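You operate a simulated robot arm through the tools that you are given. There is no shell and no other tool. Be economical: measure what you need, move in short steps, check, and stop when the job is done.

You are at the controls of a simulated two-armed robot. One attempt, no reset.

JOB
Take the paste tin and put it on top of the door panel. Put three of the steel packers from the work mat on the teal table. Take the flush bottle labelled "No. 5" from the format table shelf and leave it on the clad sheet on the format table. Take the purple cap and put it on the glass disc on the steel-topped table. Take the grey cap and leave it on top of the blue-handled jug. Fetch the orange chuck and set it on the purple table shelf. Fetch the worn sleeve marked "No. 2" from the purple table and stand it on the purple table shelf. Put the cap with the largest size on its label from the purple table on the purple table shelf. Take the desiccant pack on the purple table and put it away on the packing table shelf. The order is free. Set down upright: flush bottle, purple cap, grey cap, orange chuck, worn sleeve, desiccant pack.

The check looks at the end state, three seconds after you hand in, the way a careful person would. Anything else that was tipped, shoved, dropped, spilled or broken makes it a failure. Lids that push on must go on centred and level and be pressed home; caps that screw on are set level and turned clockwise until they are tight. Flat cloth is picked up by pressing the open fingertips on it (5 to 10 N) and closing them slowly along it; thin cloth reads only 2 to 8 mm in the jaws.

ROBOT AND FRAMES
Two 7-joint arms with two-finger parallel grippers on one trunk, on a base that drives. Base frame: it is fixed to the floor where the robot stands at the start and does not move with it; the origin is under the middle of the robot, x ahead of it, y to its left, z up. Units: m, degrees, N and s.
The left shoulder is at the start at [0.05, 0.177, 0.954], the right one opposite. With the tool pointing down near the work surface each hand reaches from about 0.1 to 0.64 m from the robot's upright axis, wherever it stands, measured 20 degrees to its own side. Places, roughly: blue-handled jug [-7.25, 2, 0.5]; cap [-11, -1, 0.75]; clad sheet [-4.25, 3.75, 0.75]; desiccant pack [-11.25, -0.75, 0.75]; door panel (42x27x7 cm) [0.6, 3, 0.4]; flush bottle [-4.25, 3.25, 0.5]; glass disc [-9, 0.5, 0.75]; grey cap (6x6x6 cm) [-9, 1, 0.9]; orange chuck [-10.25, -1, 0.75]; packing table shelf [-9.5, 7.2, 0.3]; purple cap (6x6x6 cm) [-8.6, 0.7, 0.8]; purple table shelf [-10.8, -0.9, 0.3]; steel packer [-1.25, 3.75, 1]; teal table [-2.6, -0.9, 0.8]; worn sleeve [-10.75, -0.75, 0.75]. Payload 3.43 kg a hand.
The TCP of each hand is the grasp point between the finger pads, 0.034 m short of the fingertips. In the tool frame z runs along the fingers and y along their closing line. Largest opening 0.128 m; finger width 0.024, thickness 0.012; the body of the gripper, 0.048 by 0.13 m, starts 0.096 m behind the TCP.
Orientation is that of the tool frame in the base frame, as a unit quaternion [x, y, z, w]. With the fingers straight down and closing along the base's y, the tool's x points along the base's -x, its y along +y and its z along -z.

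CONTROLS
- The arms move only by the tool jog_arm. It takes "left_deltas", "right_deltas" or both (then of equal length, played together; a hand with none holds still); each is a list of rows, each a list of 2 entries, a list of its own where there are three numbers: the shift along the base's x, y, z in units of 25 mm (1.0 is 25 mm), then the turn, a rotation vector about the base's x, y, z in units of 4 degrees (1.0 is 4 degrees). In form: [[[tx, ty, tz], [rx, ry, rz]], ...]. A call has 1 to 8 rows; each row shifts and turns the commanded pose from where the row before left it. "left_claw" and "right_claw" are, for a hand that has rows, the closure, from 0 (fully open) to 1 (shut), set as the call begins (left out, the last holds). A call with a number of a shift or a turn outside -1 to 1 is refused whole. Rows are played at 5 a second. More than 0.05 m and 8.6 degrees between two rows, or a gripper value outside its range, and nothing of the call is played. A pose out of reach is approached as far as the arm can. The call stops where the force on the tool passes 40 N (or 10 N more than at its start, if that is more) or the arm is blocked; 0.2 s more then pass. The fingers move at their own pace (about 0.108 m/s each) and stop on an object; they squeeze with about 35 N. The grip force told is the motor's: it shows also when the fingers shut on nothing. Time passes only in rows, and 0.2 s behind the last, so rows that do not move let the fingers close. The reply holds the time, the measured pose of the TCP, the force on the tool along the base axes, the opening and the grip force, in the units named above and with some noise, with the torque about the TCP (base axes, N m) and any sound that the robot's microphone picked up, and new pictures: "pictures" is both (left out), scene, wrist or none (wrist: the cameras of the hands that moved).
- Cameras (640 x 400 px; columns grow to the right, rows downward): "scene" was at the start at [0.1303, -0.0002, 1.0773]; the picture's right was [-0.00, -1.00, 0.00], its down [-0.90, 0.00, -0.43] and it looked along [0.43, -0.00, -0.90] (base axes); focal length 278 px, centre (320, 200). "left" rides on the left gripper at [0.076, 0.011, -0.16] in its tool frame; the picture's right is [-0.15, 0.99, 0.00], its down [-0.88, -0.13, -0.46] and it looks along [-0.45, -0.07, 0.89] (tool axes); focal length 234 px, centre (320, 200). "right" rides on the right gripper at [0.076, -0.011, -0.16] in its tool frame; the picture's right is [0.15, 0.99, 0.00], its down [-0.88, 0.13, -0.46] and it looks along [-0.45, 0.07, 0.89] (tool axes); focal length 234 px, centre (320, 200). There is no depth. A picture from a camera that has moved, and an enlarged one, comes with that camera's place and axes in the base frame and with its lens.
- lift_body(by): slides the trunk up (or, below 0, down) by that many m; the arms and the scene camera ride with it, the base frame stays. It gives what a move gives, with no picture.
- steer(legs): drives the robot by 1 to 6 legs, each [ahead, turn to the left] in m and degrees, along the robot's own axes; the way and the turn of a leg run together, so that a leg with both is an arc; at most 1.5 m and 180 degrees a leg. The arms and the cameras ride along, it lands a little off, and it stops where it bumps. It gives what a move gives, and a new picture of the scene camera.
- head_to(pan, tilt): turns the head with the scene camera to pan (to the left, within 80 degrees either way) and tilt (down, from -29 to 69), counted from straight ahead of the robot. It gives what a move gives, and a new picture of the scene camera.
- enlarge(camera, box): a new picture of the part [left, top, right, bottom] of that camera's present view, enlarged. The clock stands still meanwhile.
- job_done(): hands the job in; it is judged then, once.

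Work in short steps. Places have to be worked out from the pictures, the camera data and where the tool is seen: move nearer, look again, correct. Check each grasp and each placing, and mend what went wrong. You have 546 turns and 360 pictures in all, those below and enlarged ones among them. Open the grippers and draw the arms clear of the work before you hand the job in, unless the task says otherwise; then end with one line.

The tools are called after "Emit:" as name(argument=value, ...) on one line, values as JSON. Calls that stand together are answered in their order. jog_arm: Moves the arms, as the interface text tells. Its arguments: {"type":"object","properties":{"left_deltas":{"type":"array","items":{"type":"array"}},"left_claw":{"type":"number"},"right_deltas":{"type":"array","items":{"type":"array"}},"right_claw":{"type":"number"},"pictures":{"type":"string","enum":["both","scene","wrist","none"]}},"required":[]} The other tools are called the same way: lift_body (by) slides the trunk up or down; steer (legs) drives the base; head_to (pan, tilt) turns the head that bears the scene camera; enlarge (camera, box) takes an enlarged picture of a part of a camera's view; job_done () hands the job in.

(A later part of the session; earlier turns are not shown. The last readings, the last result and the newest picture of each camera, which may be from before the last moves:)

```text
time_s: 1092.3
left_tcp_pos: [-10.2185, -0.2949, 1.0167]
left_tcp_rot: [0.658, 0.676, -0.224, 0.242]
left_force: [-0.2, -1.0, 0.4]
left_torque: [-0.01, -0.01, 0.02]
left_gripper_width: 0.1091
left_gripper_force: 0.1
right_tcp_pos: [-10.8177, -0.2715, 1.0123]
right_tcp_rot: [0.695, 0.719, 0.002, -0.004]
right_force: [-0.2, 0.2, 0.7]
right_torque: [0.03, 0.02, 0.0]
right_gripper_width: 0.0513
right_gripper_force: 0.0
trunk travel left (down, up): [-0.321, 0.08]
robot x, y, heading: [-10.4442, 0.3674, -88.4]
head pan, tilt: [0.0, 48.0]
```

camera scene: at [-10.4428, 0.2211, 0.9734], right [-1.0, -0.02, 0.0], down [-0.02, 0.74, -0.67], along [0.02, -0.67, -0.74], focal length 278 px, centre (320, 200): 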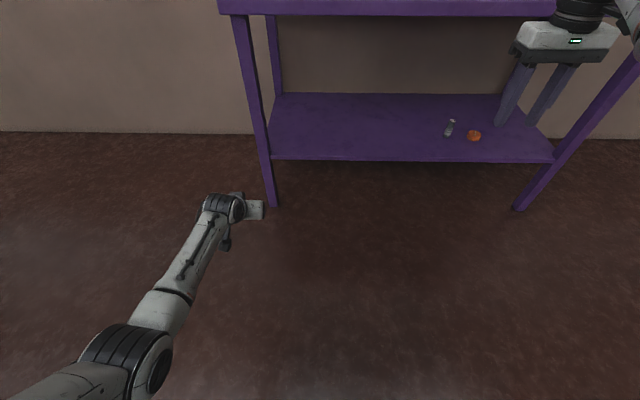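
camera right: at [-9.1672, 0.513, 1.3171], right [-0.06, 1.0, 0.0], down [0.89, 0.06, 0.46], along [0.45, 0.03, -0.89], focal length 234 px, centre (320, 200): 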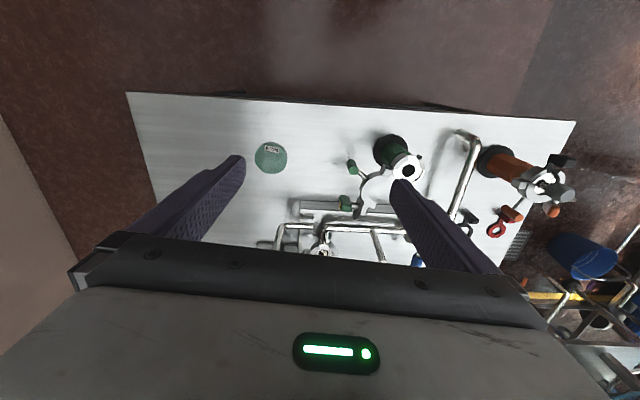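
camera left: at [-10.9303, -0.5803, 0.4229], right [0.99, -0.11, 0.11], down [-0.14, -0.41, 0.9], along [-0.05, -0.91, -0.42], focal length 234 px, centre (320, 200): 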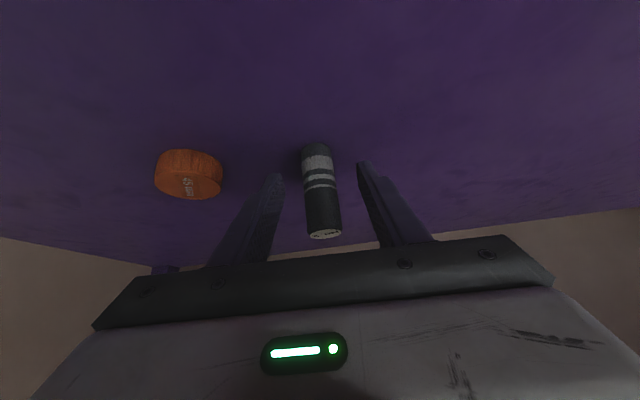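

I drive in 0.6 m (correcting the heading), extend over the chuck, and look.

Emit:
steer(legs=[[0.6, -1.4]])

Emit:
jog_arm(left_deltas=[[[-0.3, -0.8, 0], [0, 0, 0]], [[-0.3, -0.8, 0], [0, 0, 0]], [[-0.3, -0.8, 0], [0, 0, 0]], [[0, -0.6, 0], [0, 0, 0]]], pictures="wrist")

```text
time_s: 1095.6
left_tcp_pos: [-10.2322, -0.8972, 1.0147]
left_tcp_rot: [0.668, 0.667, -0.227, 0.239]
left_force: [0.1, 0.0, 0.5]
left_torque: [0.0, -0.01, 0.04]
left_gripper_width: 0.1089
left_gripper_force: 0.0
right_tcp_pos: [-10.8304, -0.857, 1.0116]
right_tcp_rot: [0.705, 0.709, 0.002, -0.002]
right_force: [-0.8, -0.3, 0.5]
right_torque: [-0.01, 0.0, 0.01]
right_gripper_width: 0.0511
right_gripper_force: 0.1
trunk travel left (down, up): [-0.321, 0.08]
robot x, y, heading: [-10.4419, -0.2233, -90.3]
head pan, tilt: [0.0, 48.0]
camera scene: at [-10.4417, -0.3744, 1.2933], right [-1.0, 0.01, 0.0], down [0.0, 0.74, -0.67], along [0.0, -0.67, -0.74], focal length 278 px, centre (320, 200)
```

scene: 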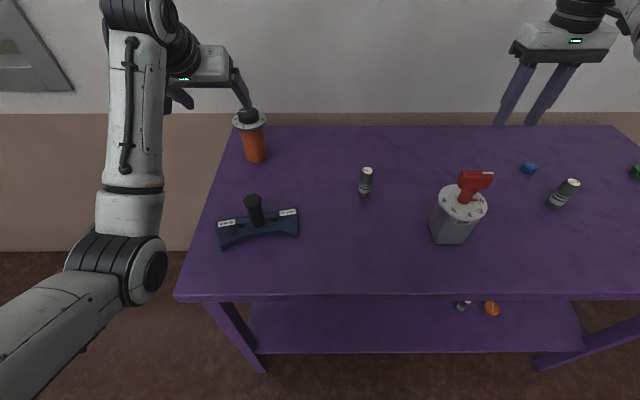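

```text
time_s: 1096.6
left_tcp_pos: [-10.2554, -0.9714, 1.0151]
left_tcp_rot: [0.669, 0.667, -0.227, 0.238]
left_force: [0.0, 0.2, -0.6]
left_torque: [0.01, 0.0, 0.02]
left_gripper_width: 0.109
left_gripper_force: 0.1
right_tcp_pos: [-10.8303, -0.8559, 1.0133]
right_tcp_rot: [0.705, 0.709, 0.002, -0.002]
right_force: [0.7, 0.3, 0.2]
right_torque: [-0.02, -0.02, -0.01]
right_gripper_width: 0.0512
right_gripper_force: 0.0
trunk travel left (down, up): [-0.321, 0.08]
robot x, y, heading: [-10.4419, -0.2238, -90.6]
head pan, tilt: [0.0, 48.0]
camera left: at [-10.2474, -0.8124, 1.0926], right [0.99, -0.11, 0.11], down [-0.14, -0.41, 0.9], along [-0.06, -0.91, -0.42], focal length 234 px, centre (320, 200)
```

left: 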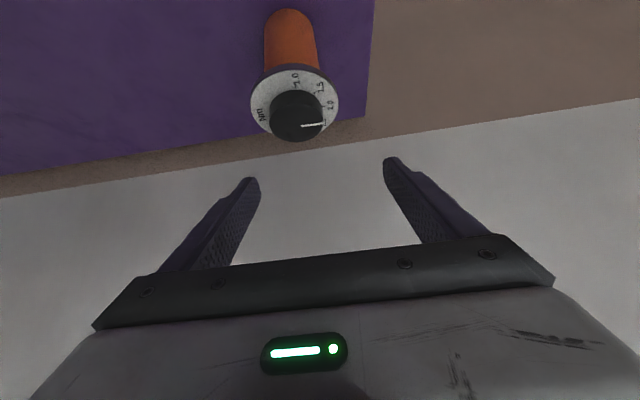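

Chuck axis (-10.268, -0.970), flange at z≈0.92. I set the TCP 12 mm short of the axis and descend to z≈0.85.

Emit:
jog_arm(left_deltas=[[[-0.5, 0.54, 0], [0, 0, 0]], [[0, 0, -1], [0, 0, 0]], [[0, 0, -1], [0, 0, 0]], [[0, 0, -1], [0, 0, 0]], [[0, 0, -1], [0, 0, 0]], [[0, 0, -1], [0, 0, 0]], [[0, 0, -1], [0, 0, 0]], [[0, 0, -0.6], [0, 0, 0]]], pictures="wrist")

```text
time_s: 1098.4
left_tcp_pos: [-10.268, -0.9584, 0.8511]
left_tcp_rot: [0.668, 0.667, -0.226, 0.239]
left_force: [-0.6, -0.1, 0.6]
left_torque: [-0.02, -0.04, -0.01]
left_gripper_width: 0.1088
left_gripper_force: 0.1
right_tcp_pos: [-10.8299, -0.8564, 1.0131]
right_tcp_rot: [0.705, 0.709, 0.003, -0.002]
right_force: [0.3, -0.5, 0.5]
right_torque: [-0.02, 0.0, 0.02]
right_gripper_width: 0.0511
right_gripper_force: 0.1
trunk travel left (down, up): [-0.321, 0.08]
robot x, y, heading: [-10.4373, -0.2252, -90.3]
head pan, tilt: [0.0, 48.0]
camera left: at [-10.2599, -0.7988, 0.9284], right [0.99, -0.11, 0.11], down [-0.14, -0.41, 0.9], along [-0.06, -0.91, -0.42], focal length 234 px, centre (320, 200)
```

left: 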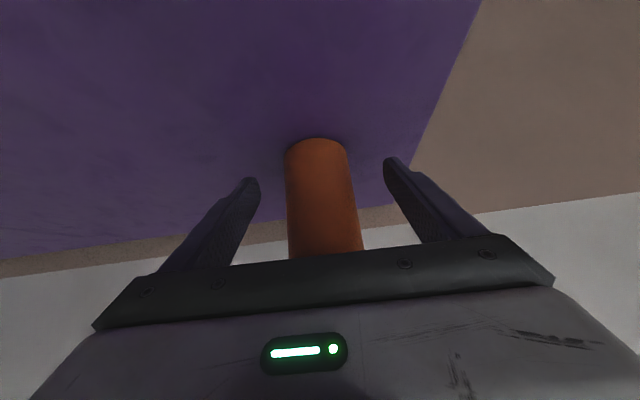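

The body is centred between the open fingers, no contact. I close and lift slightly.

Emit:
jog_arm(left_deltas=[[[0, 0, 0], [0, 0, 0]], [[0, 0, 0], [0, 0, 0]], [[0, 0, 0], [0, 0, 0]]], left_claw=1, pictures="none")

Emit:
jog_arm(left_deltas=[[[0, 0, 0.5], [0, 0, 0]], [[0, 0, 1], [0, 0, 0]], [[0, 0, 1], [0, 0, 0]], [[0, 0, 1], [0, 0, 0]], [[0, 0, 1], [0, 0, 0]], [[0, 0, 1], [0, 0, 0]], [[0, 0, 1], [0, 0, 0]]], pictures="none")

```text
time_s: 1099.2
left_tcp_pos: [-10.2686, -0.9576, 0.8492]
left_tcp_rot: [0.668, 0.667, -0.228, 0.239]
left_force: [-2.8, 0.5, -1.0]
left_torque: [-0.02, 0.3, 0.02]
left_gripper_width: 0.0577
left_gripper_force: 34.8
right_tcp_pos: [-10.8305, -0.8573, 1.0119]
right_tcp_rot: [0.705, 0.709, 0.002, -0.002]
right_force: [0.0, 0.7, 0.7]
right_torque: [-0.03, 0.01, -0.03]
right_gripper_width: 0.0512
right_gripper_force: 0.1
trunk travel left (down, up): [-0.321, 0.08]
robot x, y, heading: [-10.4388, -0.2236, -90.3]
head pan, tilt: [0.0, 48.0]
```

```text
time_s: 1100.8
left_tcp_pos: [-10.2671, -0.9596, 1.0117]
left_tcp_rot: [0.669, 0.667, -0.228, 0.238]
left_force: [0.7, -1.1, -8.2]
left_torque: [0.23, 0.2, 0.01]
left_gripper_width: 0.0574
left_gripper_force: 35.0
right_tcp_pos: [-10.8292, -0.856, 1.0116]
right_tcp_rot: [0.705, 0.71, 0.002, -0.003]
right_force: [-0.3, -0.3, 0.9]
right_torque: [-0.01, 0.02, 0.0]
right_gripper_width: 0.0514
right_gripper_force: 0.1
trunk travel left (down, up): [-0.321, 0.08]
robot x, y, heading: [-10.4451, -0.223, -90.2]
head pan, tilt: [0.0, 48.0]
```

Held (8 N, 58 mm). I back off and go to the shelf-placing spot further west.

Emit:
steer(legs=[[-0.57, 0], [0, -90], [0.66, 0], [0, 90]])

Emit:
lift_body(by=-0.32)

Emit:
jog_arm(left_deltas=[[[0.7, 0, -0.9], [0, 0, 0]], [[0.7, 0, -0.9], [0, 0, 0]], [[0.7, 0, -0.9], [0, 0, 0]], [[0.7, 0, -0.9], [0, 0, 0]], [[0.7, 0, -0.9], [0, 0, 0]], [[0.7, 0, -0.9], [0, 0, 0]], [[0.7, 0, -0.9], [0, 0, 0]], [[0, 0, -0.9], [0, 0, 0]]], pictures="none")

```text
time_s: 1115.0
left_tcp_pos: [-10.9296, -0.3874, 1.0115]
left_tcp_rot: [0.671, 0.665, -0.228, 0.237]
left_force: [-0.5, 0.9, -6.9]
left_torque: [0.18, -0.01, -0.02]
left_gripper_width: 0.0571
left_gripper_force: 34.8
right_tcp_pos: [-11.4914, -0.2806, 1.0127]
right_tcp_rot: [0.708, 0.706, 0.003, -0.003]
right_force: [0.3, 0.1, -0.2]
right_torque: [0.0, 0.03, 0.0]
right_gripper_width: 0.0513
right_gripper_force: 0.1
trunk travel left (down, up): [-0.321, 0.08]
robot x, y, heading: [-11.0937, 0.348, -90.8]
head pan, tilt: [0.0, 48.0]
camera scene: at [-11.0995, 0.1983, 1.2932], right [-1.0, 0.01, 0.0], down [0.01, 0.74, -0.67], along [-0.01, -0.67, -0.74], focal length 278 px, centre (320, 200)
```

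scene: 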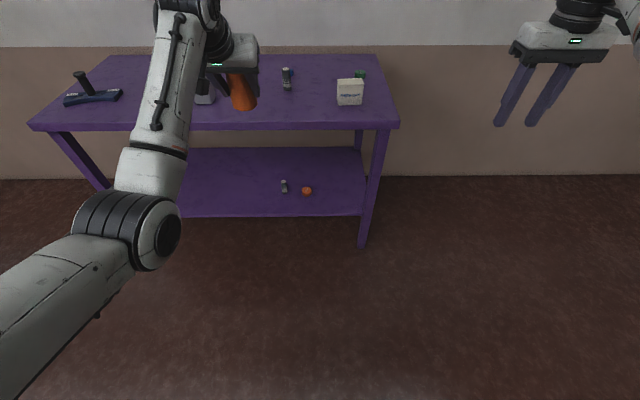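

```text
time_s: 1118.2
left_tcp_pos: [-10.9309, -0.3866, 0.6918]
left_tcp_rot: [0.67, 0.665, -0.228, 0.237]
left_force: [-1.0, -0.9, -7.5]
left_torque: [0.17, -0.01, -0.02]
left_gripper_width: 0.0572
left_gripper_force: 35.1
right_tcp_pos: [-11.4924, -0.2808, 0.6916]
right_tcp_rot: [0.708, 0.706, 0.004, -0.002]
right_force: [-0.1, 0.2, -0.4]
right_torque: [-0.03, -0.01, -0.01]
right_gripper_width: 0.0515
right_gripper_force: 0.0
trunk travel left (down, up): [-0.001, 0.4]
robot x, y, heading: [-11.0971, 0.3523, -90.9]
head pan, tilt: [0.0, 48.0]
```

```text
time_s: 1120.0
left_tcp_pos: [-10.8069, -0.3844, 0.5115]
left_tcp_rot: [0.671, 0.665, -0.228, 0.237]
left_force: [0.1, -0.1, -7.2]
left_torque: [0.21, 0.0, 0.02]
left_gripper_width: 0.0569
left_gripper_force: 34.8
right_tcp_pos: [-11.4921, -0.2807, 0.6914]
right_tcp_rot: [0.708, 0.706, 0.002, -0.002]
right_force: [0.5, -0.1, -0.3]
right_torque: [0.05, 0.02, -0.01]
right_gripper_width: 0.0513
right_gripper_force: 0.1
trunk travel left (down, up): [-0.001, 0.4]
robot x, y, heading: [-11.0985, 0.3523, -90.8]
head pan, tilt: [0.0, 48.0]
```

Emit:
jog_arm(left_deltas=[[[0, 0, -0.9], [0, 0, 0]], [[0, 0, -0.9], [0, 0, 0]], [[0, 0, -0.9], [0, 0, 0]], [[0, 0, -0.8], [0, 0, 0]]], pictures="none")

Emit:
steer(legs=[[0.37, 0]])

Emit:
jog_arm(left_deltas=[[[0, 0, -0.8], [0, 0, 0]], [[0, 0, -0.7], [0, 0, 0]], [[0, 0, -0.5], [0, 0, 0]]], pictures="none")

```text
time_s: 1121.0
left_tcp_pos: [-10.8071, -0.3851, 0.423]
left_tcp_rot: [0.67, 0.665, -0.228, 0.237]
left_force: [0.3, -0.1, -6.5]
left_torque: [0.18, 0.0, -0.01]
left_gripper_width: 0.0572
left_gripper_force: 35.1
right_tcp_pos: [-11.4901, -0.2822, 0.6909]
right_tcp_rot: [0.708, 0.706, 0.002, -0.002]
right_force: [0.3, 0.1, 0.1]
right_torque: [0.02, 0.02, -0.01]
right_gripper_width: 0.0512
right_gripper_force: 0.0
trunk travel left (down, up): [-0.001, 0.4]
robot x, y, heading: [-11.0923, 0.3506, -90.6]
head pan, tilt: [0.0, 48.0]
```

```text
time_s: 1123.3
left_tcp_pos: [-10.8144, -0.7563, 0.424]
left_tcp_rot: [0.672, 0.664, -0.228, 0.237]
left_force: [-0.2, -0.5, -7.8]
left_torque: [0.19, 0.01, 0.0]
left_gripper_width: 0.0568
left_gripper_force: 35.3
right_tcp_pos: [-11.4983, -0.6493, 0.6919]
right_tcp_rot: [0.709, 0.705, 0.004, -0.002]
right_force: [0.7, -0.8, -0.3]
right_torque: [0.01, -0.01, -0.03]
right_gripper_width: 0.0512
right_gripper_force: 0.1
trunk travel left (down, up): [-0.001, 0.4]
robot x, y, heading: [-11.0995, -0.0255, -91.0]
head pan, tilt: [0.0, 48.0]
camera scene: at [-11.1053, -0.1715, 0.9732], right [-1.0, 0.02, 0.0], down [0.01, 0.74, -0.67], along [-0.01, -0.67, -0.74], focal length 278 px, centre (320, 200)
```

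scene: 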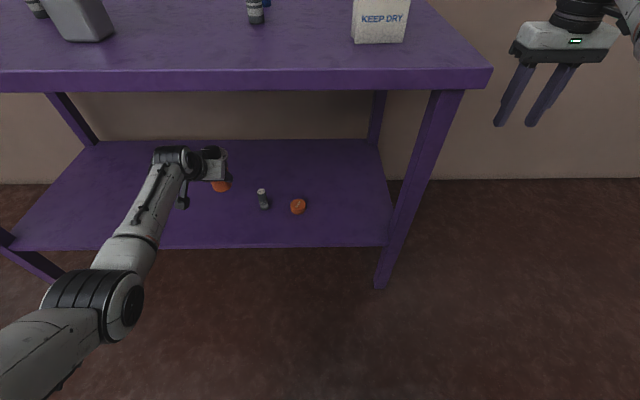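

```text
time_s: 1124.1
left_tcp_pos: [-10.815, -0.7545, 0.3737]
left_tcp_rot: [0.672, 0.664, -0.228, 0.236]
left_force: [0.1, -0.4, -6.7]
left_torque: [0.18, 0.01, 0.03]
left_gripper_width: 0.057
left_gripper_force: 35.4
right_tcp_pos: [-11.4981, -0.65, 0.6914]
right_tcp_rot: [0.708, 0.706, 0.003, -0.002]
right_force: [0.1, 0.0, -0.1]
right_torque: [0.03, 0.0, 0.01]
right_gripper_width: 0.0511
right_gripper_force: 0.0
trunk travel left (down, up): [-0.001, 0.4]
robot x, y, heading: [-11.1028, -0.0237, -90.8]
head pan, tilt: [0.0, 48.0]
```

Emit:
jog_arm(left_deltas=[[[0, 0, -0.4], [0, 0, 0]], [[0, 0, -0.3], [0, 0, 0]], [[0, 0, -0.15], [0, 0, 0]]], pictures="none")

Emit:
jog_arm(left_deltas=[[[0, 0, -0.12], [0, 0, 0]]], pictures="none")

```text
time_s: 1124.9
left_tcp_pos: [-10.8142, -0.7581, 0.3586]
left_tcp_rot: [0.669, 0.663, -0.232, 0.242]
left_force: [1.1, 4.0, 11.4]
left_torque: [0.33, 0.31, 0.01]
left_gripper_width: 0.0571
left_gripper_force: 34.3
right_tcp_pos: [-11.4987, -0.6477, 0.6925]
right_tcp_rot: [0.709, 0.705, 0.002, -0.001]
right_force: [1.1, 0.6, 0.0]
right_torque: [0.0, -0.02, -0.02]
right_gripper_width: 0.0512
right_gripper_force: 0.1
trunk travel left (down, up): [-0.001, 0.4]
robot x, y, heading: [-11.1023, -0.0179, -91.2]
head pan, tilt: [0.0, 48.0]
```

```text
time_s: 1125.3
left_tcp_pos: [-10.8144, -0.7608, 0.3581]
left_tcp_rot: [0.669, 0.663, -0.232, 0.242]
left_force: [1.3, 3.1, 21.6]
left_torque: [0.03, 0.57, 0.11]
left_gripper_width: 0.057
left_gripper_force: 34.8
right_tcp_pos: [-11.499, -0.6478, 0.6942]
right_tcp_rot: [0.709, 0.705, 0.002, 0.0]
right_force: [-0.4, 0.0, -0.3]
right_torque: [-0.01, 0.02, 0.02]
right_gripper_width: 0.0515
right_gripper_force: 0.0
trunk travel left (down, up): [-0.001, 0.4]
robot x, y, heading: [-11.1026, -0.0219, -91.0]
head pan, tilt: [0.0, 48.0]
```

Contact. I ease off, release and look.

Emit:
jog_arm(left_deltas=[[[0, 0.05, 0.22], [0, 0, 0]], [[0, 0, 0], [0, 0, 0]]], pictures="none")

Emit:
jog_arm(left_deltas=[[[0, 0, 0], [0, 0, 0]], [[0, 0, 0], [0, 0, 0]], [[0, 0, 0], [0, 0, 0]]], left_claw=0.3, pictures="wrist")

```text
time_s: 1125.9
left_tcp_pos: [-10.8153, -0.7557, 0.3584]
left_tcp_rot: [0.671, 0.663, -0.23, 0.239]
left_force: [0.2, -6.4, 8.8]
left_torque: [-0.97, 0.23, 0.07]
left_gripper_width: 0.0564
left_gripper_force: 35.2
right_tcp_pos: [-11.4984, -0.6493, 0.6933]
right_tcp_rot: [0.709, 0.705, 0.002, -0.002]
right_force: [-0.2, -0.2, 0.5]
right_torque: [0.0, -0.01, 0.0]
right_gripper_width: 0.0511
right_gripper_force: 0.0
trunk travel left (down, up): [-0.001, 0.4]
robot x, y, heading: [-11.1034, -0.0229, -90.9]
head pan, tilt: [0.0, 48.0]
```

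```text
time_s: 1126.7
left_tcp_pos: [-10.8142, -0.7553, 0.3539]
left_tcp_rot: [0.672, 0.664, -0.228, 0.238]
left_force: [0.0, 0.7, -0.1]
left_torque: [0.01, -0.01, 0.02]
left_gripper_width: 0.0893
left_gripper_force: 0.0
right_tcp_pos: [-11.4989, -0.6486, 0.692]
right_tcp_rot: [0.709, 0.705, 0.003, -0.002]
right_force: [-0.5, 0.2, 0.1]
right_torque: [0.03, 0.02, -0.01]
right_gripper_width: 0.0511
right_gripper_force: 0.0
trunk travel left (down, up): [-0.001, 0.4]
robot x, y, heading: [-11.1016, -0.0241, -91.0]
head pan, tilt: [0.0, 48.0]
camera left: at [-10.8049, -0.5957, 0.4336], right [0.99, -0.12, 0.11], down [-0.15, -0.41, 0.9], along [-0.07, -0.91, -0.42], focal length 234 px, centre (320, 200)
```

left: 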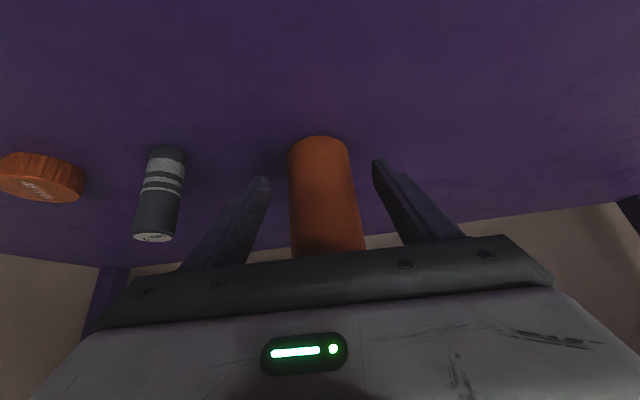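

The chuck stands on the shelf beside the sleeve and the cap. I back out and set up for the desiccant pack (≈(-11.207, -0.72), 0.80–0.87).

Emit:
steer(legs=[[-0.42, 0], [0, -89], [0.31, 0], [0, 90]])

Emit:
lift_body(by=0.32)

Emit:
jog_arm(left_deltas=[[[-0.5, 0, 1], [0, 0, 0]], [[-0.5, 0, 1], [0, 0, 0]], [[-0.5, 0, 1], [0, 0, 0]], [[-0.5, 0, 1], [0, 0, 0]], [[-0.5, 0, 1], [0, 0, 0]], [[-0.5, 0, 1], [0, 0, 0]], [[-0.5, 0, 1], [0, 0, 0]], [[0, 0, 1], [0, 0, 0]]], left_claw=0, pictures="none")

Emit:
jog_arm(left_deltas=[[[0, 0, 1], [0, 0, 0]], [[0, 0, 1], [0, 0, 0]], [[0, 0, 1], [0, 0, 0]], [[0, 0, 1], [0, 0, 0]], [[0, 0, 1], [0, 0, 0]]], pictures="none")

```text
time_s: 1138.6
left_tcp_pos: [-11.1008, -0.33, 0.3559]
left_tcp_rot: [0.664, 0.671, -0.226, 0.24]
left_force: [-0.3, 0.2, 0.8]
left_torque: [0.0, 0.01, -0.02]
left_gripper_width: 0.0896
left_gripper_force: 0.1
right_tcp_pos: [-11.7866, -0.2383, 0.6923]
right_tcp_rot: [0.701, 0.713, 0.003, -0.002]
right_force: [-0.5, -0.6, 0.0]
right_torque: [0.0, 0.02, -0.01]
right_gripper_width: 0.0511
right_gripper_force: 0.2
trunk travel left (down, up): [-0.001, 0.4]
robot x, y, heading: [-11.399, 0.3961, -89.7]
head pan, tilt: [0.0, 48.0]
camera scene: at [-11.4036, 0.2481, 0.9734], right [-1.0, -0.01, 0.0], down [0.0, 0.74, -0.67], along [0.0, -0.67, -0.74], focal length 278 px, centre (320, 200)
```

scene: 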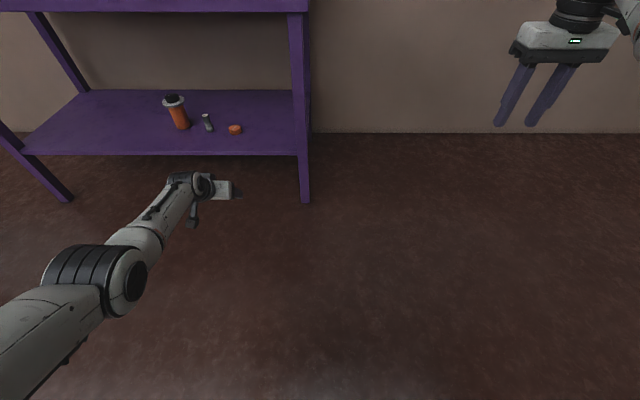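

```text
time_s: 1141.8
left_tcp_pos: [-11.1011, -0.3299, 0.6759]
left_tcp_rot: [0.664, 0.671, -0.226, 0.24]
left_force: [0.0, 0.7, -0.6]
left_torque: [-0.02, -0.01, 0.02]
left_gripper_width: 0.0895
left_gripper_force: 0.0
right_tcp_pos: [-11.7864, -0.2381, 1.0118]
right_tcp_rot: [0.701, 0.713, 0.003, -0.003]
right_force: [-0.5, 0.4, -0.3]
right_torque: [-0.01, -0.01, 0.0]
right_gripper_width: 0.0511
right_gripper_force: 0.1
trunk travel left (down, up): [-0.321, 0.08]
robot x, y, heading: [-11.4047, 0.396, -89.9]
head pan, tilt: [0.0, 48.0]
```

```text
time_s: 1143.6
left_tcp_pos: [-11.1881, -0.3289, 0.8768]
left_tcp_rot: [0.664, 0.671, -0.226, 0.241]
left_force: [-0.2, -0.6, 0.6]
left_torque: [0.01, 0.03, -0.06]
left_gripper_width: 0.1279
left_gripper_force: 0.1
right_tcp_pos: [-11.7873, -0.2377, 1.0126]
right_tcp_rot: [0.701, 0.713, 0.003, -0.003]
right_force: [-0.3, -0.1, -0.5]
right_torque: [0.01, 0.04, -0.02]
right_gripper_width: 0.051
right_gripper_force: 0.0
trunk travel left (down, up): [-0.321, 0.08]
robot x, y, heading: [-11.4029, 0.3948, -89.7]
head pan, tilt: [0.0, 48.0]
```

```text
time_s: 1144.8
left_tcp_pos: [-11.1891, -0.3288, 1.0018]
left_tcp_rot: [0.664, 0.671, -0.227, 0.24]
left_force: [-0.2, 0.6, 0.1]
left_torque: [-0.03, 0.04, -0.01]
left_gripper_width: 0.1283
left_gripper_force: 0.1
right_tcp_pos: [-11.7879, -0.2386, 1.0117]
right_tcp_rot: [0.702, 0.712, 0.002, -0.002]
right_force: [0.5, 0.9, 0.2]
right_torque: [0.01, -0.05, 0.01]
right_gripper_width: 0.0512
right_gripper_force: 0.1
trunk travel left (down, up): [-0.321, 0.08]
robot x, y, heading: [-11.4031, 0.3992, -89.6]
head pan, tilt: [0.0, 48.0]
```

All three stand on the shelf. I drive in so the hand hangs above the pack and look once.

Emit:
steer(legs=[[0.37, 0]])

Emit:
jog_arm(left_deltas=[[[0, 0, 0], [0, 0, 0]]], pictures="wrist")

```text
time_s: 1147.1
left_tcp_pos: [-11.1863, -0.7022, 1.002]
left_tcp_rot: [0.665, 0.671, -0.225, 0.24]
left_force: [0.8, 0.4, -0.3]
left_torque: [-0.02, -0.01, -0.04]
left_gripper_width: 0.1281
left_gripper_force: 0.1
right_tcp_pos: [-11.7851, -0.6115, 1.0128]
right_tcp_rot: [0.701, 0.713, 0.002, -0.002]
right_force: [0.4, -0.6, -0.3]
right_torque: [0.01, -0.03, 0.0]
right_gripper_width: 0.0511
right_gripper_force: 0.1
trunk travel left (down, up): [-0.321, 0.08]
robot x, y, heading: [-11.4017, 0.0232, -89.9]
head pan, tilt: [0.0, 48.0]
camera scene: at [-11.4017, -0.1248, 1.2933], right [-1.0, -0.01, 0.0], down [0.0, 0.74, -0.67], along [0.0, -0.67, -0.74], focal length 278 px, centre (320, 200)
```

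scene: 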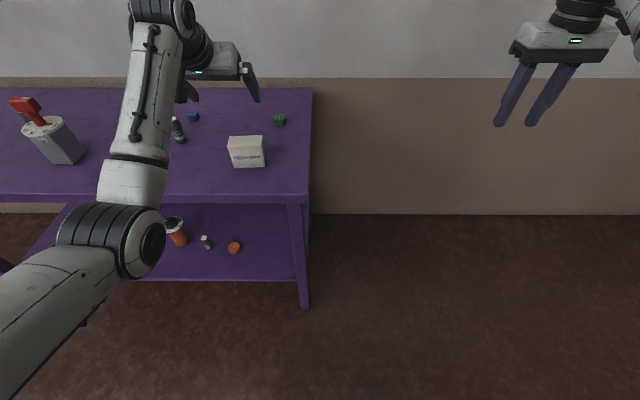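

```text
time_s: 1147.5
left_tcp_pos: [-11.1856, -0.7017, 1.0026]
left_tcp_rot: [0.665, 0.67, -0.226, 0.24]
left_force: [-1.1, -0.2, 0.3]
left_torque: [0.01, -0.01, 0.01]
left_gripper_width: 0.1281
left_gripper_force: 0.1
right_tcp_pos: [-11.785, -0.6115, 1.0112]
right_tcp_rot: [0.702, 0.712, 0.003, -0.002]
right_force: [-0.1, 0.5, -0.8]
right_torque: [0.03, -0.02, -0.02]
right_gripper_width: 0.0512
right_gripper_force: 0.0
trunk travel left (down, up): [-0.321, 0.08]
robot x, y, heading: [-11.4007, 0.0254, -89.7]
head pan, tilt: [0.0, 48.0]
camera left: at [-11.1799, -0.5428, 1.0789], right [0.99, -0.1, 0.11], down [-0.14, -0.41, 0.9], along [-0.05, -0.91, -0.42], focal length 234 px, centre (320, 200)
```

left: 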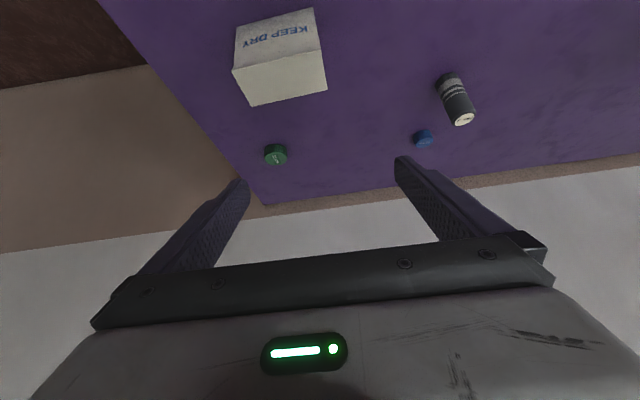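

Pack: centre (-11.211, -0.703), 8 cm wide, 4 cm deep, nearly square on. I align and descend to z≈0.84, then close.

Emit:
jog_arm(left_deltas=[[[-1, 0.05, 0], [0, 0, 0]], [[0, 0, -1], [0, 0, 0]], [[0, 0, -1], [0, 0, 0]], [[0, 0, -1], [0, 0, 0]], [[0, 0, -1], [0, 0, 0]], [[0, 0, -1], [0, 0, 0]], [[0, 0, -1], [0, 0, 0]], [[0, 0, -0.5], [0, 0, 0]]], pictures="none")

Emit:
jog_arm(left_deltas=[[[0, 0, 0], [0, 0, 0]], [[0, 0, 0], [0, 0, 0]], [[0, 0, 0], [0, 0, 0]]], left_claw=1, pictures="none")

Emit:
jog_arm(left_deltas=[[[0, 0, 0.5], [0, 0, 0]], [[0, 0, 1], [0, 0, 0]], [[0, 0, 1], [0, 0, 0]], [[0, 0, 1], [0, 0, 0]], [[0, 0, 1], [0, 0, 0]], [[0, 0, 1], [0, 0, 0]]], pictures="wrist")

```text
time_s: 1149.3
left_tcp_pos: [-11.2116, -0.701, 0.8386]
left_tcp_rot: [0.664, 0.671, -0.225, 0.24]
left_force: [0.3, 0.7, 0.2]
left_torque: [0.03, -0.01, 0.0]
left_gripper_width: 0.1281
left_gripper_force: 0.0
right_tcp_pos: [-11.7858, -0.6104, 1.0115]
right_tcp_rot: [0.701, 0.713, 0.002, -0.002]
right_force: [-0.5, 0.6, -0.4]
right_torque: [0.02, -0.03, 0.03]
right_gripper_width: 0.0514
right_gripper_force: 0.2
trunk travel left (down, up): [-0.321, 0.08]
robot x, y, heading: [-11.4024, 0.0231, -89.8]
head pan, tilt: [0.0, 48.0]
```

```text
time_s: 1150.1
left_tcp_pos: [-11.2113, -0.7008, 0.8388]
left_tcp_rot: [0.664, 0.671, -0.225, 0.241]
left_force: [0.6, -0.7, 0.2]
left_torque: [-0.05, 0.05, 0.06]
left_gripper_width: 0.0852
left_gripper_force: 34.3
right_tcp_pos: [-11.7845, -0.6116, 1.0126]
right_tcp_rot: [0.702, 0.712, 0.003, -0.002]
right_force: [-0.3, -0.3, 1.2]
right_torque: [0.03, -0.01, -0.02]
right_gripper_width: 0.0514
right_gripper_force: 0.1
trunk travel left (down, up): [-0.321, 0.08]
robot x, y, heading: [-11.3998, 0.0252, -89.7]
head pan, tilt: [0.0, 48.0]
```

```text
time_s: 1151.5
left_tcp_pos: [-11.2117, -0.6994, 0.976]
left_tcp_rot: [0.664, 0.671, -0.226, 0.239]
left_force: [0.4, -0.6, -2.6]
left_torque: [-0.01, -0.02, -0.01]
left_gripper_width: 0.0848
left_gripper_force: 35.0
right_tcp_pos: [-11.7849, -0.6112, 1.0122]
right_tcp_rot: [0.702, 0.712, 0.003, -0.003]
right_force: [-0.1, -0.2, 0.1]
right_torque: [-0.01, -0.03, 0.02]
right_gripper_width: 0.0512
right_gripper_force: 0.1
trunk travel left (down, up): [-0.321, 0.08]
robot x, y, heading: [-11.4022, 0.0245, -90.0]
head pan, tilt: [0.0, 48.0]
camera left: at [-11.2054, -0.541, 1.054], right [0.99, -0.1, 0.11], down [-0.14, -0.41, 0.9], along [-0.05, -0.91, -0.42], focal length 234 px, centre (320, 200)
```

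left: 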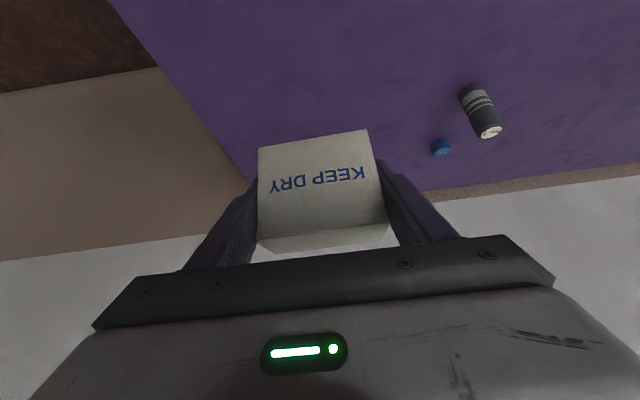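

The pack is held upright. For the narrow passage north I turn the left hand vertical again (to be re-tilted at the shelf) with the trunk fully up.

Emit:
steer(legs=[[-0.4, 0]])

Emit:
lift_body(by=0.08)

Emit:
jog_arm(left_deltas=[[[0, 0.4, 0.2], [1, 0, 0]], [[0, 0.4, 0.2], [1, 0, 0]], [[0, 0.5, 0.2], [1, 0, 0]], [[0, 0.5, 0.2], [1, 0, 0]], [[0, 0.5, 0.2], [1, 0, 0]], [[0, 0.5, 0.2], [1, 0, 0]], [[0, 0.5, 0.2], [1, 0, 0]], [[0, 0.5, 0.2], [1, 0, 0]]], pictures="none")

Emit:
jog_arm(left_deltas=[[[0, 0.5, 0.2], [1, 0, 0]], [[0, 0.5, 0.2], [0.65, 0, 0]], [[0, 0.8, 0.3], [0, 0, 0]], [[0, 0.8, 0.3], [0, 0, 0]], [[0, 0.5, 0], [0, 0, 0]]], pictures="none")

```text
time_s: 1154.0
left_tcp_pos: [-11.2127, -0.3025, 0.9757]
left_tcp_rot: [0.664, 0.671, -0.226, 0.24]
left_force: [-0.4, 0.6, -1.8]
left_torque: [0.0, 0.0, -0.01]
left_gripper_width: 0.085
left_gripper_force: 35.0
right_tcp_pos: [-11.7859, -0.2151, 1.0132]
right_tcp_rot: [0.701, 0.713, 0.002, -0.002]
right_force: [-0.7, -0.5, 0.0]
right_torque: [-0.05, -0.01, 0.0]
right_gripper_width: 0.0515
right_gripper_force: 0.1
trunk travel left (down, up): [-0.321, 0.08]
robot x, y, heading: [-11.4015, 0.4197, -89.9]
head pan, tilt: [0.0, 48.0]
camera scene: at [-11.4037, 0.2723, 1.2934], right [-1.0, -0.01, 0.0], down [0.0, 0.74, -0.67], along [0.0, -0.67, -0.74], focal length 278 px, centre (320, 200)
```

scene: 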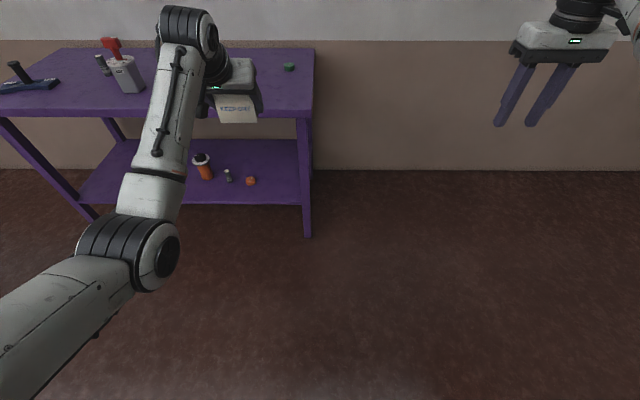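

```text
time_s: 1155.2
left_tcp_pos: [-11.2131, -0.3039, 1.055]
left_tcp_rot: [0.664, 0.671, -0.225, 0.24]
left_force: [0.5, -0.7, -2.4]
left_torque: [0.02, -0.01, 0.01]
left_gripper_width: 0.085
left_gripper_force: 34.6
right_tcp_pos: [-11.7857, -0.2156, 1.0917]
right_tcp_rot: [0.702, 0.713, 0.003, -0.003]
right_force: [0.2, 0.1, -0.7]
right_torque: [0.0, -0.01, 0.06]
right_gripper_width: 0.0512
right_gripper_force: 0.0
trunk travel left (down, up): [-0.401, 0.0]
robot x, y, heading: [-11.4055, 0.4206, -89.6]
head pan, tilt: [0.0, 48.0]
```

```text
time_s: 1157.0
left_tcp_pos: [-11.2132, -0.2081, 1.0959]
left_tcp_rot: [0.704, 0.708, -0.032, 0.047]
left_force: [-0.4, 0.1, -1.7]
left_torque: [0.02, 0.01, -0.01]
left_gripper_width: 0.0849
left_gripper_force: 35.1
left hand out of reach, approached as far as the arm can: row 7
right_tcp_pos: [-11.7872, -0.2156, 1.0913]
right_tcp_rot: [0.701, 0.713, 0.003, -0.002]
right_force: [-0.1, 0.2, 0.4]
right_torque: [-0.04, -0.02, 0.0]
right_gripper_width: 0.0514
right_gripper_force: 0.1
trunk travel left (down, up): [-0.401, 0.0]
robot x, y, heading: [-11.4054, 0.4228, -90.1]
head pan, tilt: [0.0, 48.0]
```

```text
time_s: 1158.2
left_tcp_pos: [-11.2132, -0.1317, 1.1202]
left_tcp_rot: [0.706, 0.708, 0.009, 0.006]
left_force: [0.1, 0.3, -1.7]
left_torque: [-0.02, 0.01, 0.02]
left_gripper_width: 0.0848
left_gripper_force: 35.2
right_tcp_pos: [-11.7861, -0.2152, 1.0925]
right_tcp_rot: [0.701, 0.713, 0.002, -0.002]
right_force: [-0.1, 0.0, -0.1]
right_torque: [0.01, 0.03, 0.0]
right_gripper_width: 0.0509
right_gripper_force: 0.2
trunk travel left (down, up): [-0.401, 0.0]
robot x, y, heading: [-11.4068, 0.4223, -89.7]
head pan, tilt: [0.0, 48.0]
```

Vertical again. I drive east, turn north, and go up through the gap.

Emit:
steer(legs=[[0, 90], [1.5, 0], [0.12, 0], [0, 90], [1.5, 0], [1.5, 0]])

```text
time_s: 1188.0
left_tcp_pos: [-9.8956, 3.95, 1.1202]
left_tcp_rot: [-0.693, 0.72, 0.006, -0.009]
left_force: [-0.6, 0.0, -2.0]
left_torque: [-0.02, 0.0, -0.01]
left_gripper_width: 0.0846
left_gripper_force: 35.3
right_tcp_pos: [-9.3191, 4.0098, 1.0919]
right_tcp_rot: [-0.699, 0.715, -0.003, -0.002]
right_force: [-0.4, -0.9, 0.3]
right_torque: [-0.01, 0.01, 0.0]
right_gripper_width: 0.0512
right_gripper_force: 0.0
trunk travel left (down, up): [-0.401, 0.0]
robot x, y, heading: [-9.726, 3.3901, 87.9]
head pan, tilt: [0.0, 48.0]
camera scene: at [-9.7239, 3.5391, 1.3733], right [1.0, -0.04, 0.0], down [-0.03, -0.74, -0.67], along [0.02, 0.67, -0.74], focal length 278 px, centre (320, 200)
```

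scene: 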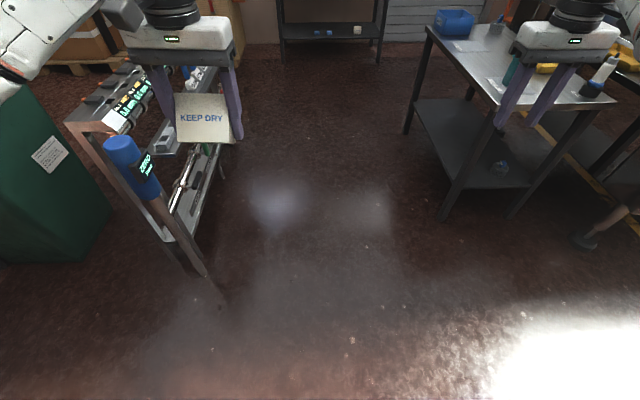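

The corridor ahead is clear between the conveyor and the table. I drive on to y≈6.0.

Emit:
steer(legs=[[1.5, 0], [1.1, 0]])

Emit:
head_to(pan=0, tilt=38)

```text
time_s: 1200.7
left_tcp_pos: [-9.8068, 6.5649, 1.1199]
left_tcp_rot: [-0.694, 0.72, 0.007, -0.009]
left_force: [0.0, -0.3, -1.0]
left_torque: [-0.01, 0.0, 0.01]
left_gripper_width: 0.0846
left_gripper_force: 34.9
right_tcp_pos: [-9.2297, 6.6277, 1.093]
right_tcp_rot: [-0.7, 0.714, -0.002, -0.002]
right_force: [-0.5, -0.1, -0.4]
right_torque: [0.0, 0.01, 0.0]
right_gripper_width: 0.0513
right_gripper_force: 0.0
trunk travel left (down, up): [-0.401, 0.0]
robot x, y, heading: [-9.6356, 6.0052, 87.9]
head pan, tilt: [0.0, 48.0]
camera scene: at [-9.6335, 6.1546, 1.3733], right [1.0, -0.03, 0.0], down [-0.02, -0.74, -0.67], along [0.02, 0.67, -0.74], focal length 278 px, centre (320, 200)
```

scene: 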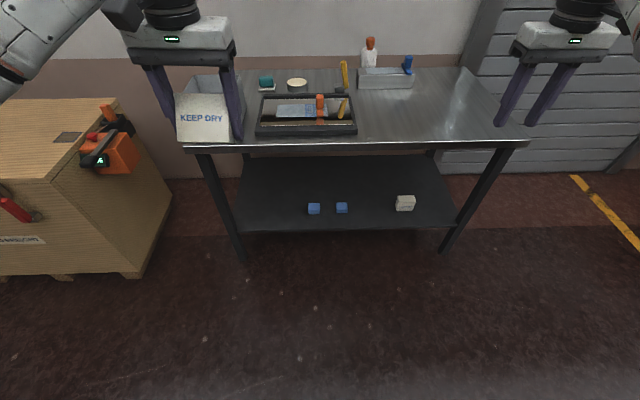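

```text
time_s: 1201.4
left_tcp_pos: [-9.8074, 6.5648, 1.1211]
left_tcp_rot: [-0.695, 0.719, 0.007, -0.01]
left_force: [-0.3, 0.2, -1.7]
left_torque: [0.0, -0.01, 0.0]
left_gripper_width: 0.0849
left_gripper_force: 35.1
right_tcp_pos: [-9.231, 6.6278, 1.0933]
right_tcp_rot: [-0.7, 0.714, -0.002, -0.003]
right_force: [0.3, -0.1, 0.4]
right_torque: [-0.01, -0.01, 0.03]
right_gripper_width: 0.0513
right_gripper_force: 0.0
trunk travel left (down, up): [-0.401, 0.0]
robot x, y, heading: [-9.6403, 6.0043, 88.1]
head pan, tilt: [0.0, 38.0]
camera scene: at [-9.6332, 6.1619, 1.3878], right [1.0, -0.03, 0.0], down [-0.02, -0.62, -0.79], along [0.02, 0.79, -0.62], focal length 278 px, centre (320, 200)
```

scene: 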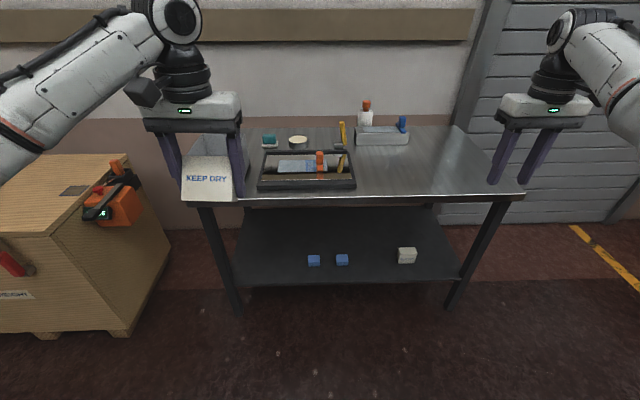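

The packing table's shelf (z≈0.30, front y≈6.93) has free room at its left, x≈-9.82. I raise the right hand so it stays above the table top when the trunk goes down.

Emit:
jog_arm(right_deltas=[[[0, 0, 0.9], [0, 0, 0]], [[0, 0, 0.9], [0, 0, 0]], [[0, 0, 0.9], [0, 0, 0]], [[0, 0, 0.9], [0, 0, 0]], [[0, -0.3, 0.9], [0, 0, 0]], [[0, -0.3, 0.9], [0, 0, 0]], [[0, -0.3, 0.9], [0, 0, 0]], [[0, -0.3, 0.9], [0, 0, 0]]], pictures="none")

```text
time_s: 1203.2
left_tcp_pos: [-9.8062, 6.5649, 1.121]
left_tcp_rot: [-0.695, 0.719, 0.008, -0.009]
left_force: [0.0, -0.2, -1.6]
left_torque: [0.0, -0.01, 0.01]
left_gripper_width: 0.0845
left_gripper_force: 35.2
right_tcp_pos: [-9.2361, 6.5825, 1.2452]
right_tcp_rot: [-0.699, 0.715, 0.001, 0.002]
right_force: [0.2, -0.7, 0.3]
right_torque: [0.01, -0.01, 0.0]
right_gripper_width: 0.0511
right_gripper_force: 0.1
right hand out of reach, approached as far as the arm can: row 2, 4, 8
trunk travel left (down, up): [-0.401, 0.0]
robot x, y, heading: [-9.6357, 6.0073, 88.1]
head pan, tilt: [0.0, 38.0]
```

Emit:
jog_arm(left_deltas=[[[0, 0.5, -0.6], [1, -0.03, 0]], [[0, 0.5, -0.6], [1, -0.03, 0]], [[0, 0.5, -0.6], [1, -0.03, 0]], [[0, 0.5, -0.6], [1, -0.03, 0]], [[0, 0.5, -0.6], [1, -0.03, 0]], [[0, 0.5, -0.6], [1, -0.03, 0]], [[0, 0.5, -0.6], [1, -0.03, 0]], [[0, 0.5, -0.6], [1, -0.03, 0]]], pictures="none")

Emit:
jog_arm(left_deltas=[[[0, 0.5, -0.6], [1, -0.03, 0]], [[0, 0.5, -0.6], [0.65, 0, 0]], [[0, 0, -0.6], [0, 0, 0]]], pictures="none")

```text
time_s: 1205.0
left_tcp_pos: [-9.8069, 6.6644, 1.001]
left_tcp_rot: [-0.67, 0.689, 0.2, 0.189]
left_force: [0.3, -0.6, -1.5]
left_torque: [-0.02, 0.02, -0.02]
left_gripper_width: 0.0847
left_gripper_force: 34.8
right_tcp_pos: [-9.2348, 6.5839, 1.2447]
right_tcp_rot: [-0.699, 0.715, 0.001, 0.002]
right_force: [-0.4, -0.6, -0.4]
right_torque: [0.02, 0.01, -0.03]
right_gripper_width: 0.0509
right_gripper_force: 0.1
trunk travel left (down, up): [-0.401, 0.0]
robot x, y, heading: [-9.6345, 6.0079, 88.1]
head pan, tilt: [0.0, 38.0]
```

```text
time_s: 1205.8
left_tcp_pos: [-9.8057, 6.6899, 0.9565]
left_tcp_rot: [-0.659, 0.676, 0.238, 0.228]
left_force: [0.0, -0.4, -1.8]
left_torque: [0.01, 0.0, -0.01]
left_gripper_width: 0.0849
left_gripper_force: 35.4
right_tcp_pos: [-9.2358, 6.5831, 1.244]
right_tcp_rot: [-0.699, 0.715, 0.001, 0.002]
right_force: [-0.2, 0.0, -0.7]
right_torque: [-0.03, -0.01, -0.01]
right_gripper_width: 0.0509
right_gripper_force: 0.1
trunk travel left (down, up): [-0.401, 0.0]
robot x, y, heading: [-9.6374, 6.0035, 88.4]
head pan, tilt: [0.0, 38.0]
```

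Tilt restored (38.5°). I lower the trunk, then the arm, and extend 5 cm.

Emit:
lift_body(by=-0.4)

Emit:
jog_arm(left_deltas=[[[0, 0.4, -0.9], [0, 0, 0]], [[0, 0.4, -0.9], [0, 0, 0]], [[0, 0.4, -0.9], [0, 0, 0]], [[0, 0.4, -0.9], [0, 0, 0]], [[0, 0.4, -0.9], [0, 0, 0]], [[0, 0, -0.9], [0, 0, 0]]], pictures="none")

Emit:
steer(legs=[[0.29, 0]])

```text
time_s: 1209.7
left_tcp_pos: [-9.8067, 6.6904, 0.5544]
left_tcp_rot: [-0.658, 0.677, 0.238, 0.228]
left_force: [0.7, -0.3, -1.5]
left_torque: [-0.01, -0.02, -0.02]
left_gripper_width: 0.0848
left_gripper_force: 35.1
right_tcp_pos: [-9.236, 6.582, 0.8448]
right_tcp_rot: [-0.699, 0.715, 0.0, 0.002]
right_force: [0.2, -0.4, 0.0]
right_torque: [0.01, -0.03, -0.01]
right_gripper_width: 0.0512
right_gripper_force: 0.0
trunk travel left (down, up): [-0.001, 0.4]
robot x, y, heading: [-9.638, 6.004, 88.3]
head pan, tilt: [0.0, 38.0]
```

```text
time_s: 1211.0
left_tcp_pos: [-9.8056, 6.7388, 0.4195]
left_tcp_rot: [-0.658, 0.677, 0.238, 0.228]
left_force: [0.3, 0.2, -3.1]
left_torque: [-0.01, -0.01, -0.03]
left_gripper_width: 0.0846
left_gripper_force: 35.1
right_tcp_pos: [-9.2346, 6.5827, 0.8451]
right_tcp_rot: [-0.699, 0.715, 0.001, 0.002]
right_force: [0.1, -0.2, -0.8]
right_torque: [-0.01, 0.0, -0.02]
right_gripper_width: 0.0511
right_gripper_force: 0.1
trunk travel left (down, up): [-0.001, 0.4]
robot x, y, heading: [-9.6388, 6.0035, 87.9]
head pan, tilt: [0.0, 38.0]
```

```text
time_s: 1213.0
left_tcp_pos: [-9.7981, 7.0295, 0.4219]
left_tcp_rot: [-0.659, 0.676, 0.238, 0.227]
left_force: [-0.4, -0.3, -1.3]
left_torque: [-0.02, 0.03, -0.01]
left_gripper_width: 0.0849
left_gripper_force: 35.1
right_tcp_pos: [-9.2272, 6.8718, 0.845]
right_tcp_rot: [-0.699, 0.715, 0.0, 0.001]
right_force: [-0.1, 0.0, 0.8]
right_torque: [0.02, 0.0, 0.0]
right_gripper_width: 0.0513
right_gripper_force: 0.0
trunk travel left (down, up): [-0.001, 0.4]
robot x, y, heading: [-9.6277, 6.2922, 88.2]
head pan, tilt: [0.0, 38.0]
camera scene: at [-9.6244, 6.4518, 0.9878], right [1.0, -0.03, 0.0], down [-0.02, -0.62, -0.79], along [0.02, 0.79, -0.62], focal length 278 px, centre (320, 200)
```

scene: 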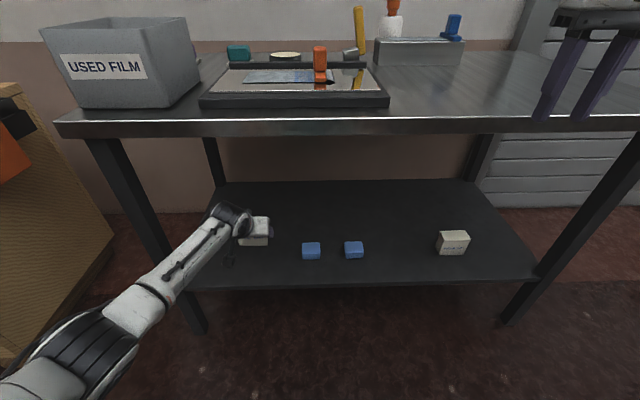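

The pack is over the free left part of the shelf. I lower gently until contact.

Emit:
jog_arm(left_deltas=[[[0, 0, -0.6], [0, 0, 0]], [[0, 0, -0.6], [0, 0, 0]], [[0, 0, -0.6], [0, 0, 0]], [[0, 0, -0.4], [0, 0, 0]]], pictures="none")

Emit:
jog_arm(left_deltas=[[[0, 0, -0.3], [0, 0, 0]], [[0, 0, -0.2], [0, 0, 0]], [[0, 0, -0.2], [0, 0, 0]]], pictures="none")

```text
time_s: 1214.0
left_tcp_pos: [-9.7985, 7.0287, 0.3659]
left_tcp_rot: [-0.659, 0.677, 0.238, 0.227]
left_force: [0.2, 0.1, -2.4]
left_torque: [-0.01, 0.01, -0.02]
left_gripper_width: 0.0849
left_gripper_force: 35.3
right_tcp_pos: [-9.2256, 6.8732, 0.8446]
right_tcp_rot: [-0.7, 0.714, 0.001, 0.002]
right_force: [-0.8, 0.1, 0.2]
right_torque: [0.0, -0.02, 0.0]
right_gripper_width: 0.0512
right_gripper_force: 0.2
trunk travel left (down, up): [-0.001, 0.4]
robot x, y, heading: [-9.6249, 6.2939, 88.4]
head pan, tilt: [0.0, 38.0]
```

```text
time_s: 1214.8
left_tcp_pos: [-9.7974, 7.0295, 0.3489]
left_tcp_rot: [-0.658, 0.677, 0.238, 0.228]
left_force: [0.1, -0.1, -1.4]
left_torque: [-0.02, -0.01, -0.02]
left_gripper_width: 0.0848
left_gripper_force: 34.8
right_tcp_pos: [-9.2277, 6.8728, 0.8449]
right_tcp_rot: [-0.699, 0.715, 0.001, 0.002]
right_force: [-0.2, -0.4, 0.2]
right_torque: [-0.01, 0.03, -0.02]
right_gripper_width: 0.0512
right_gripper_force: 0.2
trunk travel left (down, up): [-0.001, 0.4]
robot x, y, heading: [-9.6263, 6.297, 88.3]
head pan, tilt: [0.0, 38.0]
```

Emit:
jog_arm(left_deltas=[[[0, 0, -0.15], [0, 0, 0]], [[0, 0, -0.15], [0, 0, 0]]], pictures="none")

Emit:
jog_arm(left_deltas=[[[0, 0, -0.12], [0, 0, 0]], [[0, 0, 0], [0, 0, 0]]], pictures="none")

```text
time_s: 1215.5
left_tcp_pos: [-9.7979, 7.0263, 0.3456]
left_tcp_rot: [-0.659, 0.677, 0.237, 0.228]
left_force: [-0.5, 0.0, -1.4]
left_torque: [0.01, -0.02, 0.02]
left_gripper_width: 0.0845
left_gripper_force: 35.2
left hand out of reach, approached as far as the arm can: row 2
right_tcp_pos: [-9.2264, 6.8739, 0.8442]
right_tcp_rot: [-0.699, 0.715, 0.001, 0.001]
right_force: [0.3, 0.2, -0.1]
right_torque: [0.02, 0.04, 0.0]
right_gripper_width: 0.0513
right_gripper_force: 0.1
trunk travel left (down, up): [-0.001, 0.4]
robot x, y, heading: [-9.63, 6.2927, 88.2]
head pan, tilt: [0.0, 38.0]
```

```text
time_s: 1216.0
left_tcp_pos: [-9.7973, 7.0259, 0.3429]
left_tcp_rot: [-0.659, 0.676, 0.24, 0.228]
left_force: [1.0, 0.6, -1.9]
left_torque: [-0.01, -0.01, 0.03]
left_gripper_width: 0.0848
left_gripper_force: 34.9
right_tcp_pos: [-9.2266, 6.8738, 0.8448]
right_tcp_rot: [-0.699, 0.715, 0.001, 0.002]
right_force: [0.2, -0.3, 0.1]
right_torque: [-0.01, -0.03, -0.01]
right_gripper_width: 0.0511
right_gripper_force: 0.0
trunk travel left (down, up): [-0.001, 0.4]
robot x, y, heading: [-9.6307, 6.2958, 88.4]
head pan, tilt: [0.0, 38.0]
```

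At the reach limit; I pull back 2.5 cm while lowering the last few millimetres.

Emit:
jog_arm(left_deltas=[[[0, -0.5, 0], [0, 0, 0]], [[0, -0.5, -0.15], [0, 0, 0]], [[0, 0, -0.15], [0, 0, 0]], [[0, 0, -0.1], [0, 0, 0]]], pictures="none")

```text
time_s: 1217.0
left_tcp_pos: [-9.7986, 7.0027, 0.3326]
left_tcp_rot: [-0.659, 0.677, 0.238, 0.227]
left_force: [-0.5, 0.0, -1.0]
left_torque: [0.02, 0.0, 0.01]
left_gripper_width: 0.0848
left_gripper_force: 35.1
right_tcp_pos: [-9.2266, 6.873, 0.8443]
right_tcp_rot: [-0.699, 0.715, 0.001, 0.002]
right_force: [-0.4, -1.3, -0.6]
right_torque: [0.01, 0.03, -0.01]
right_gripper_width: 0.0513
right_gripper_force: 0.1
trunk travel left (down, up): [-0.001, 0.4]
robot x, y, heading: [-9.6303, 6.297, 88.3]
head pan, tilt: [0.0, 38.0]
```

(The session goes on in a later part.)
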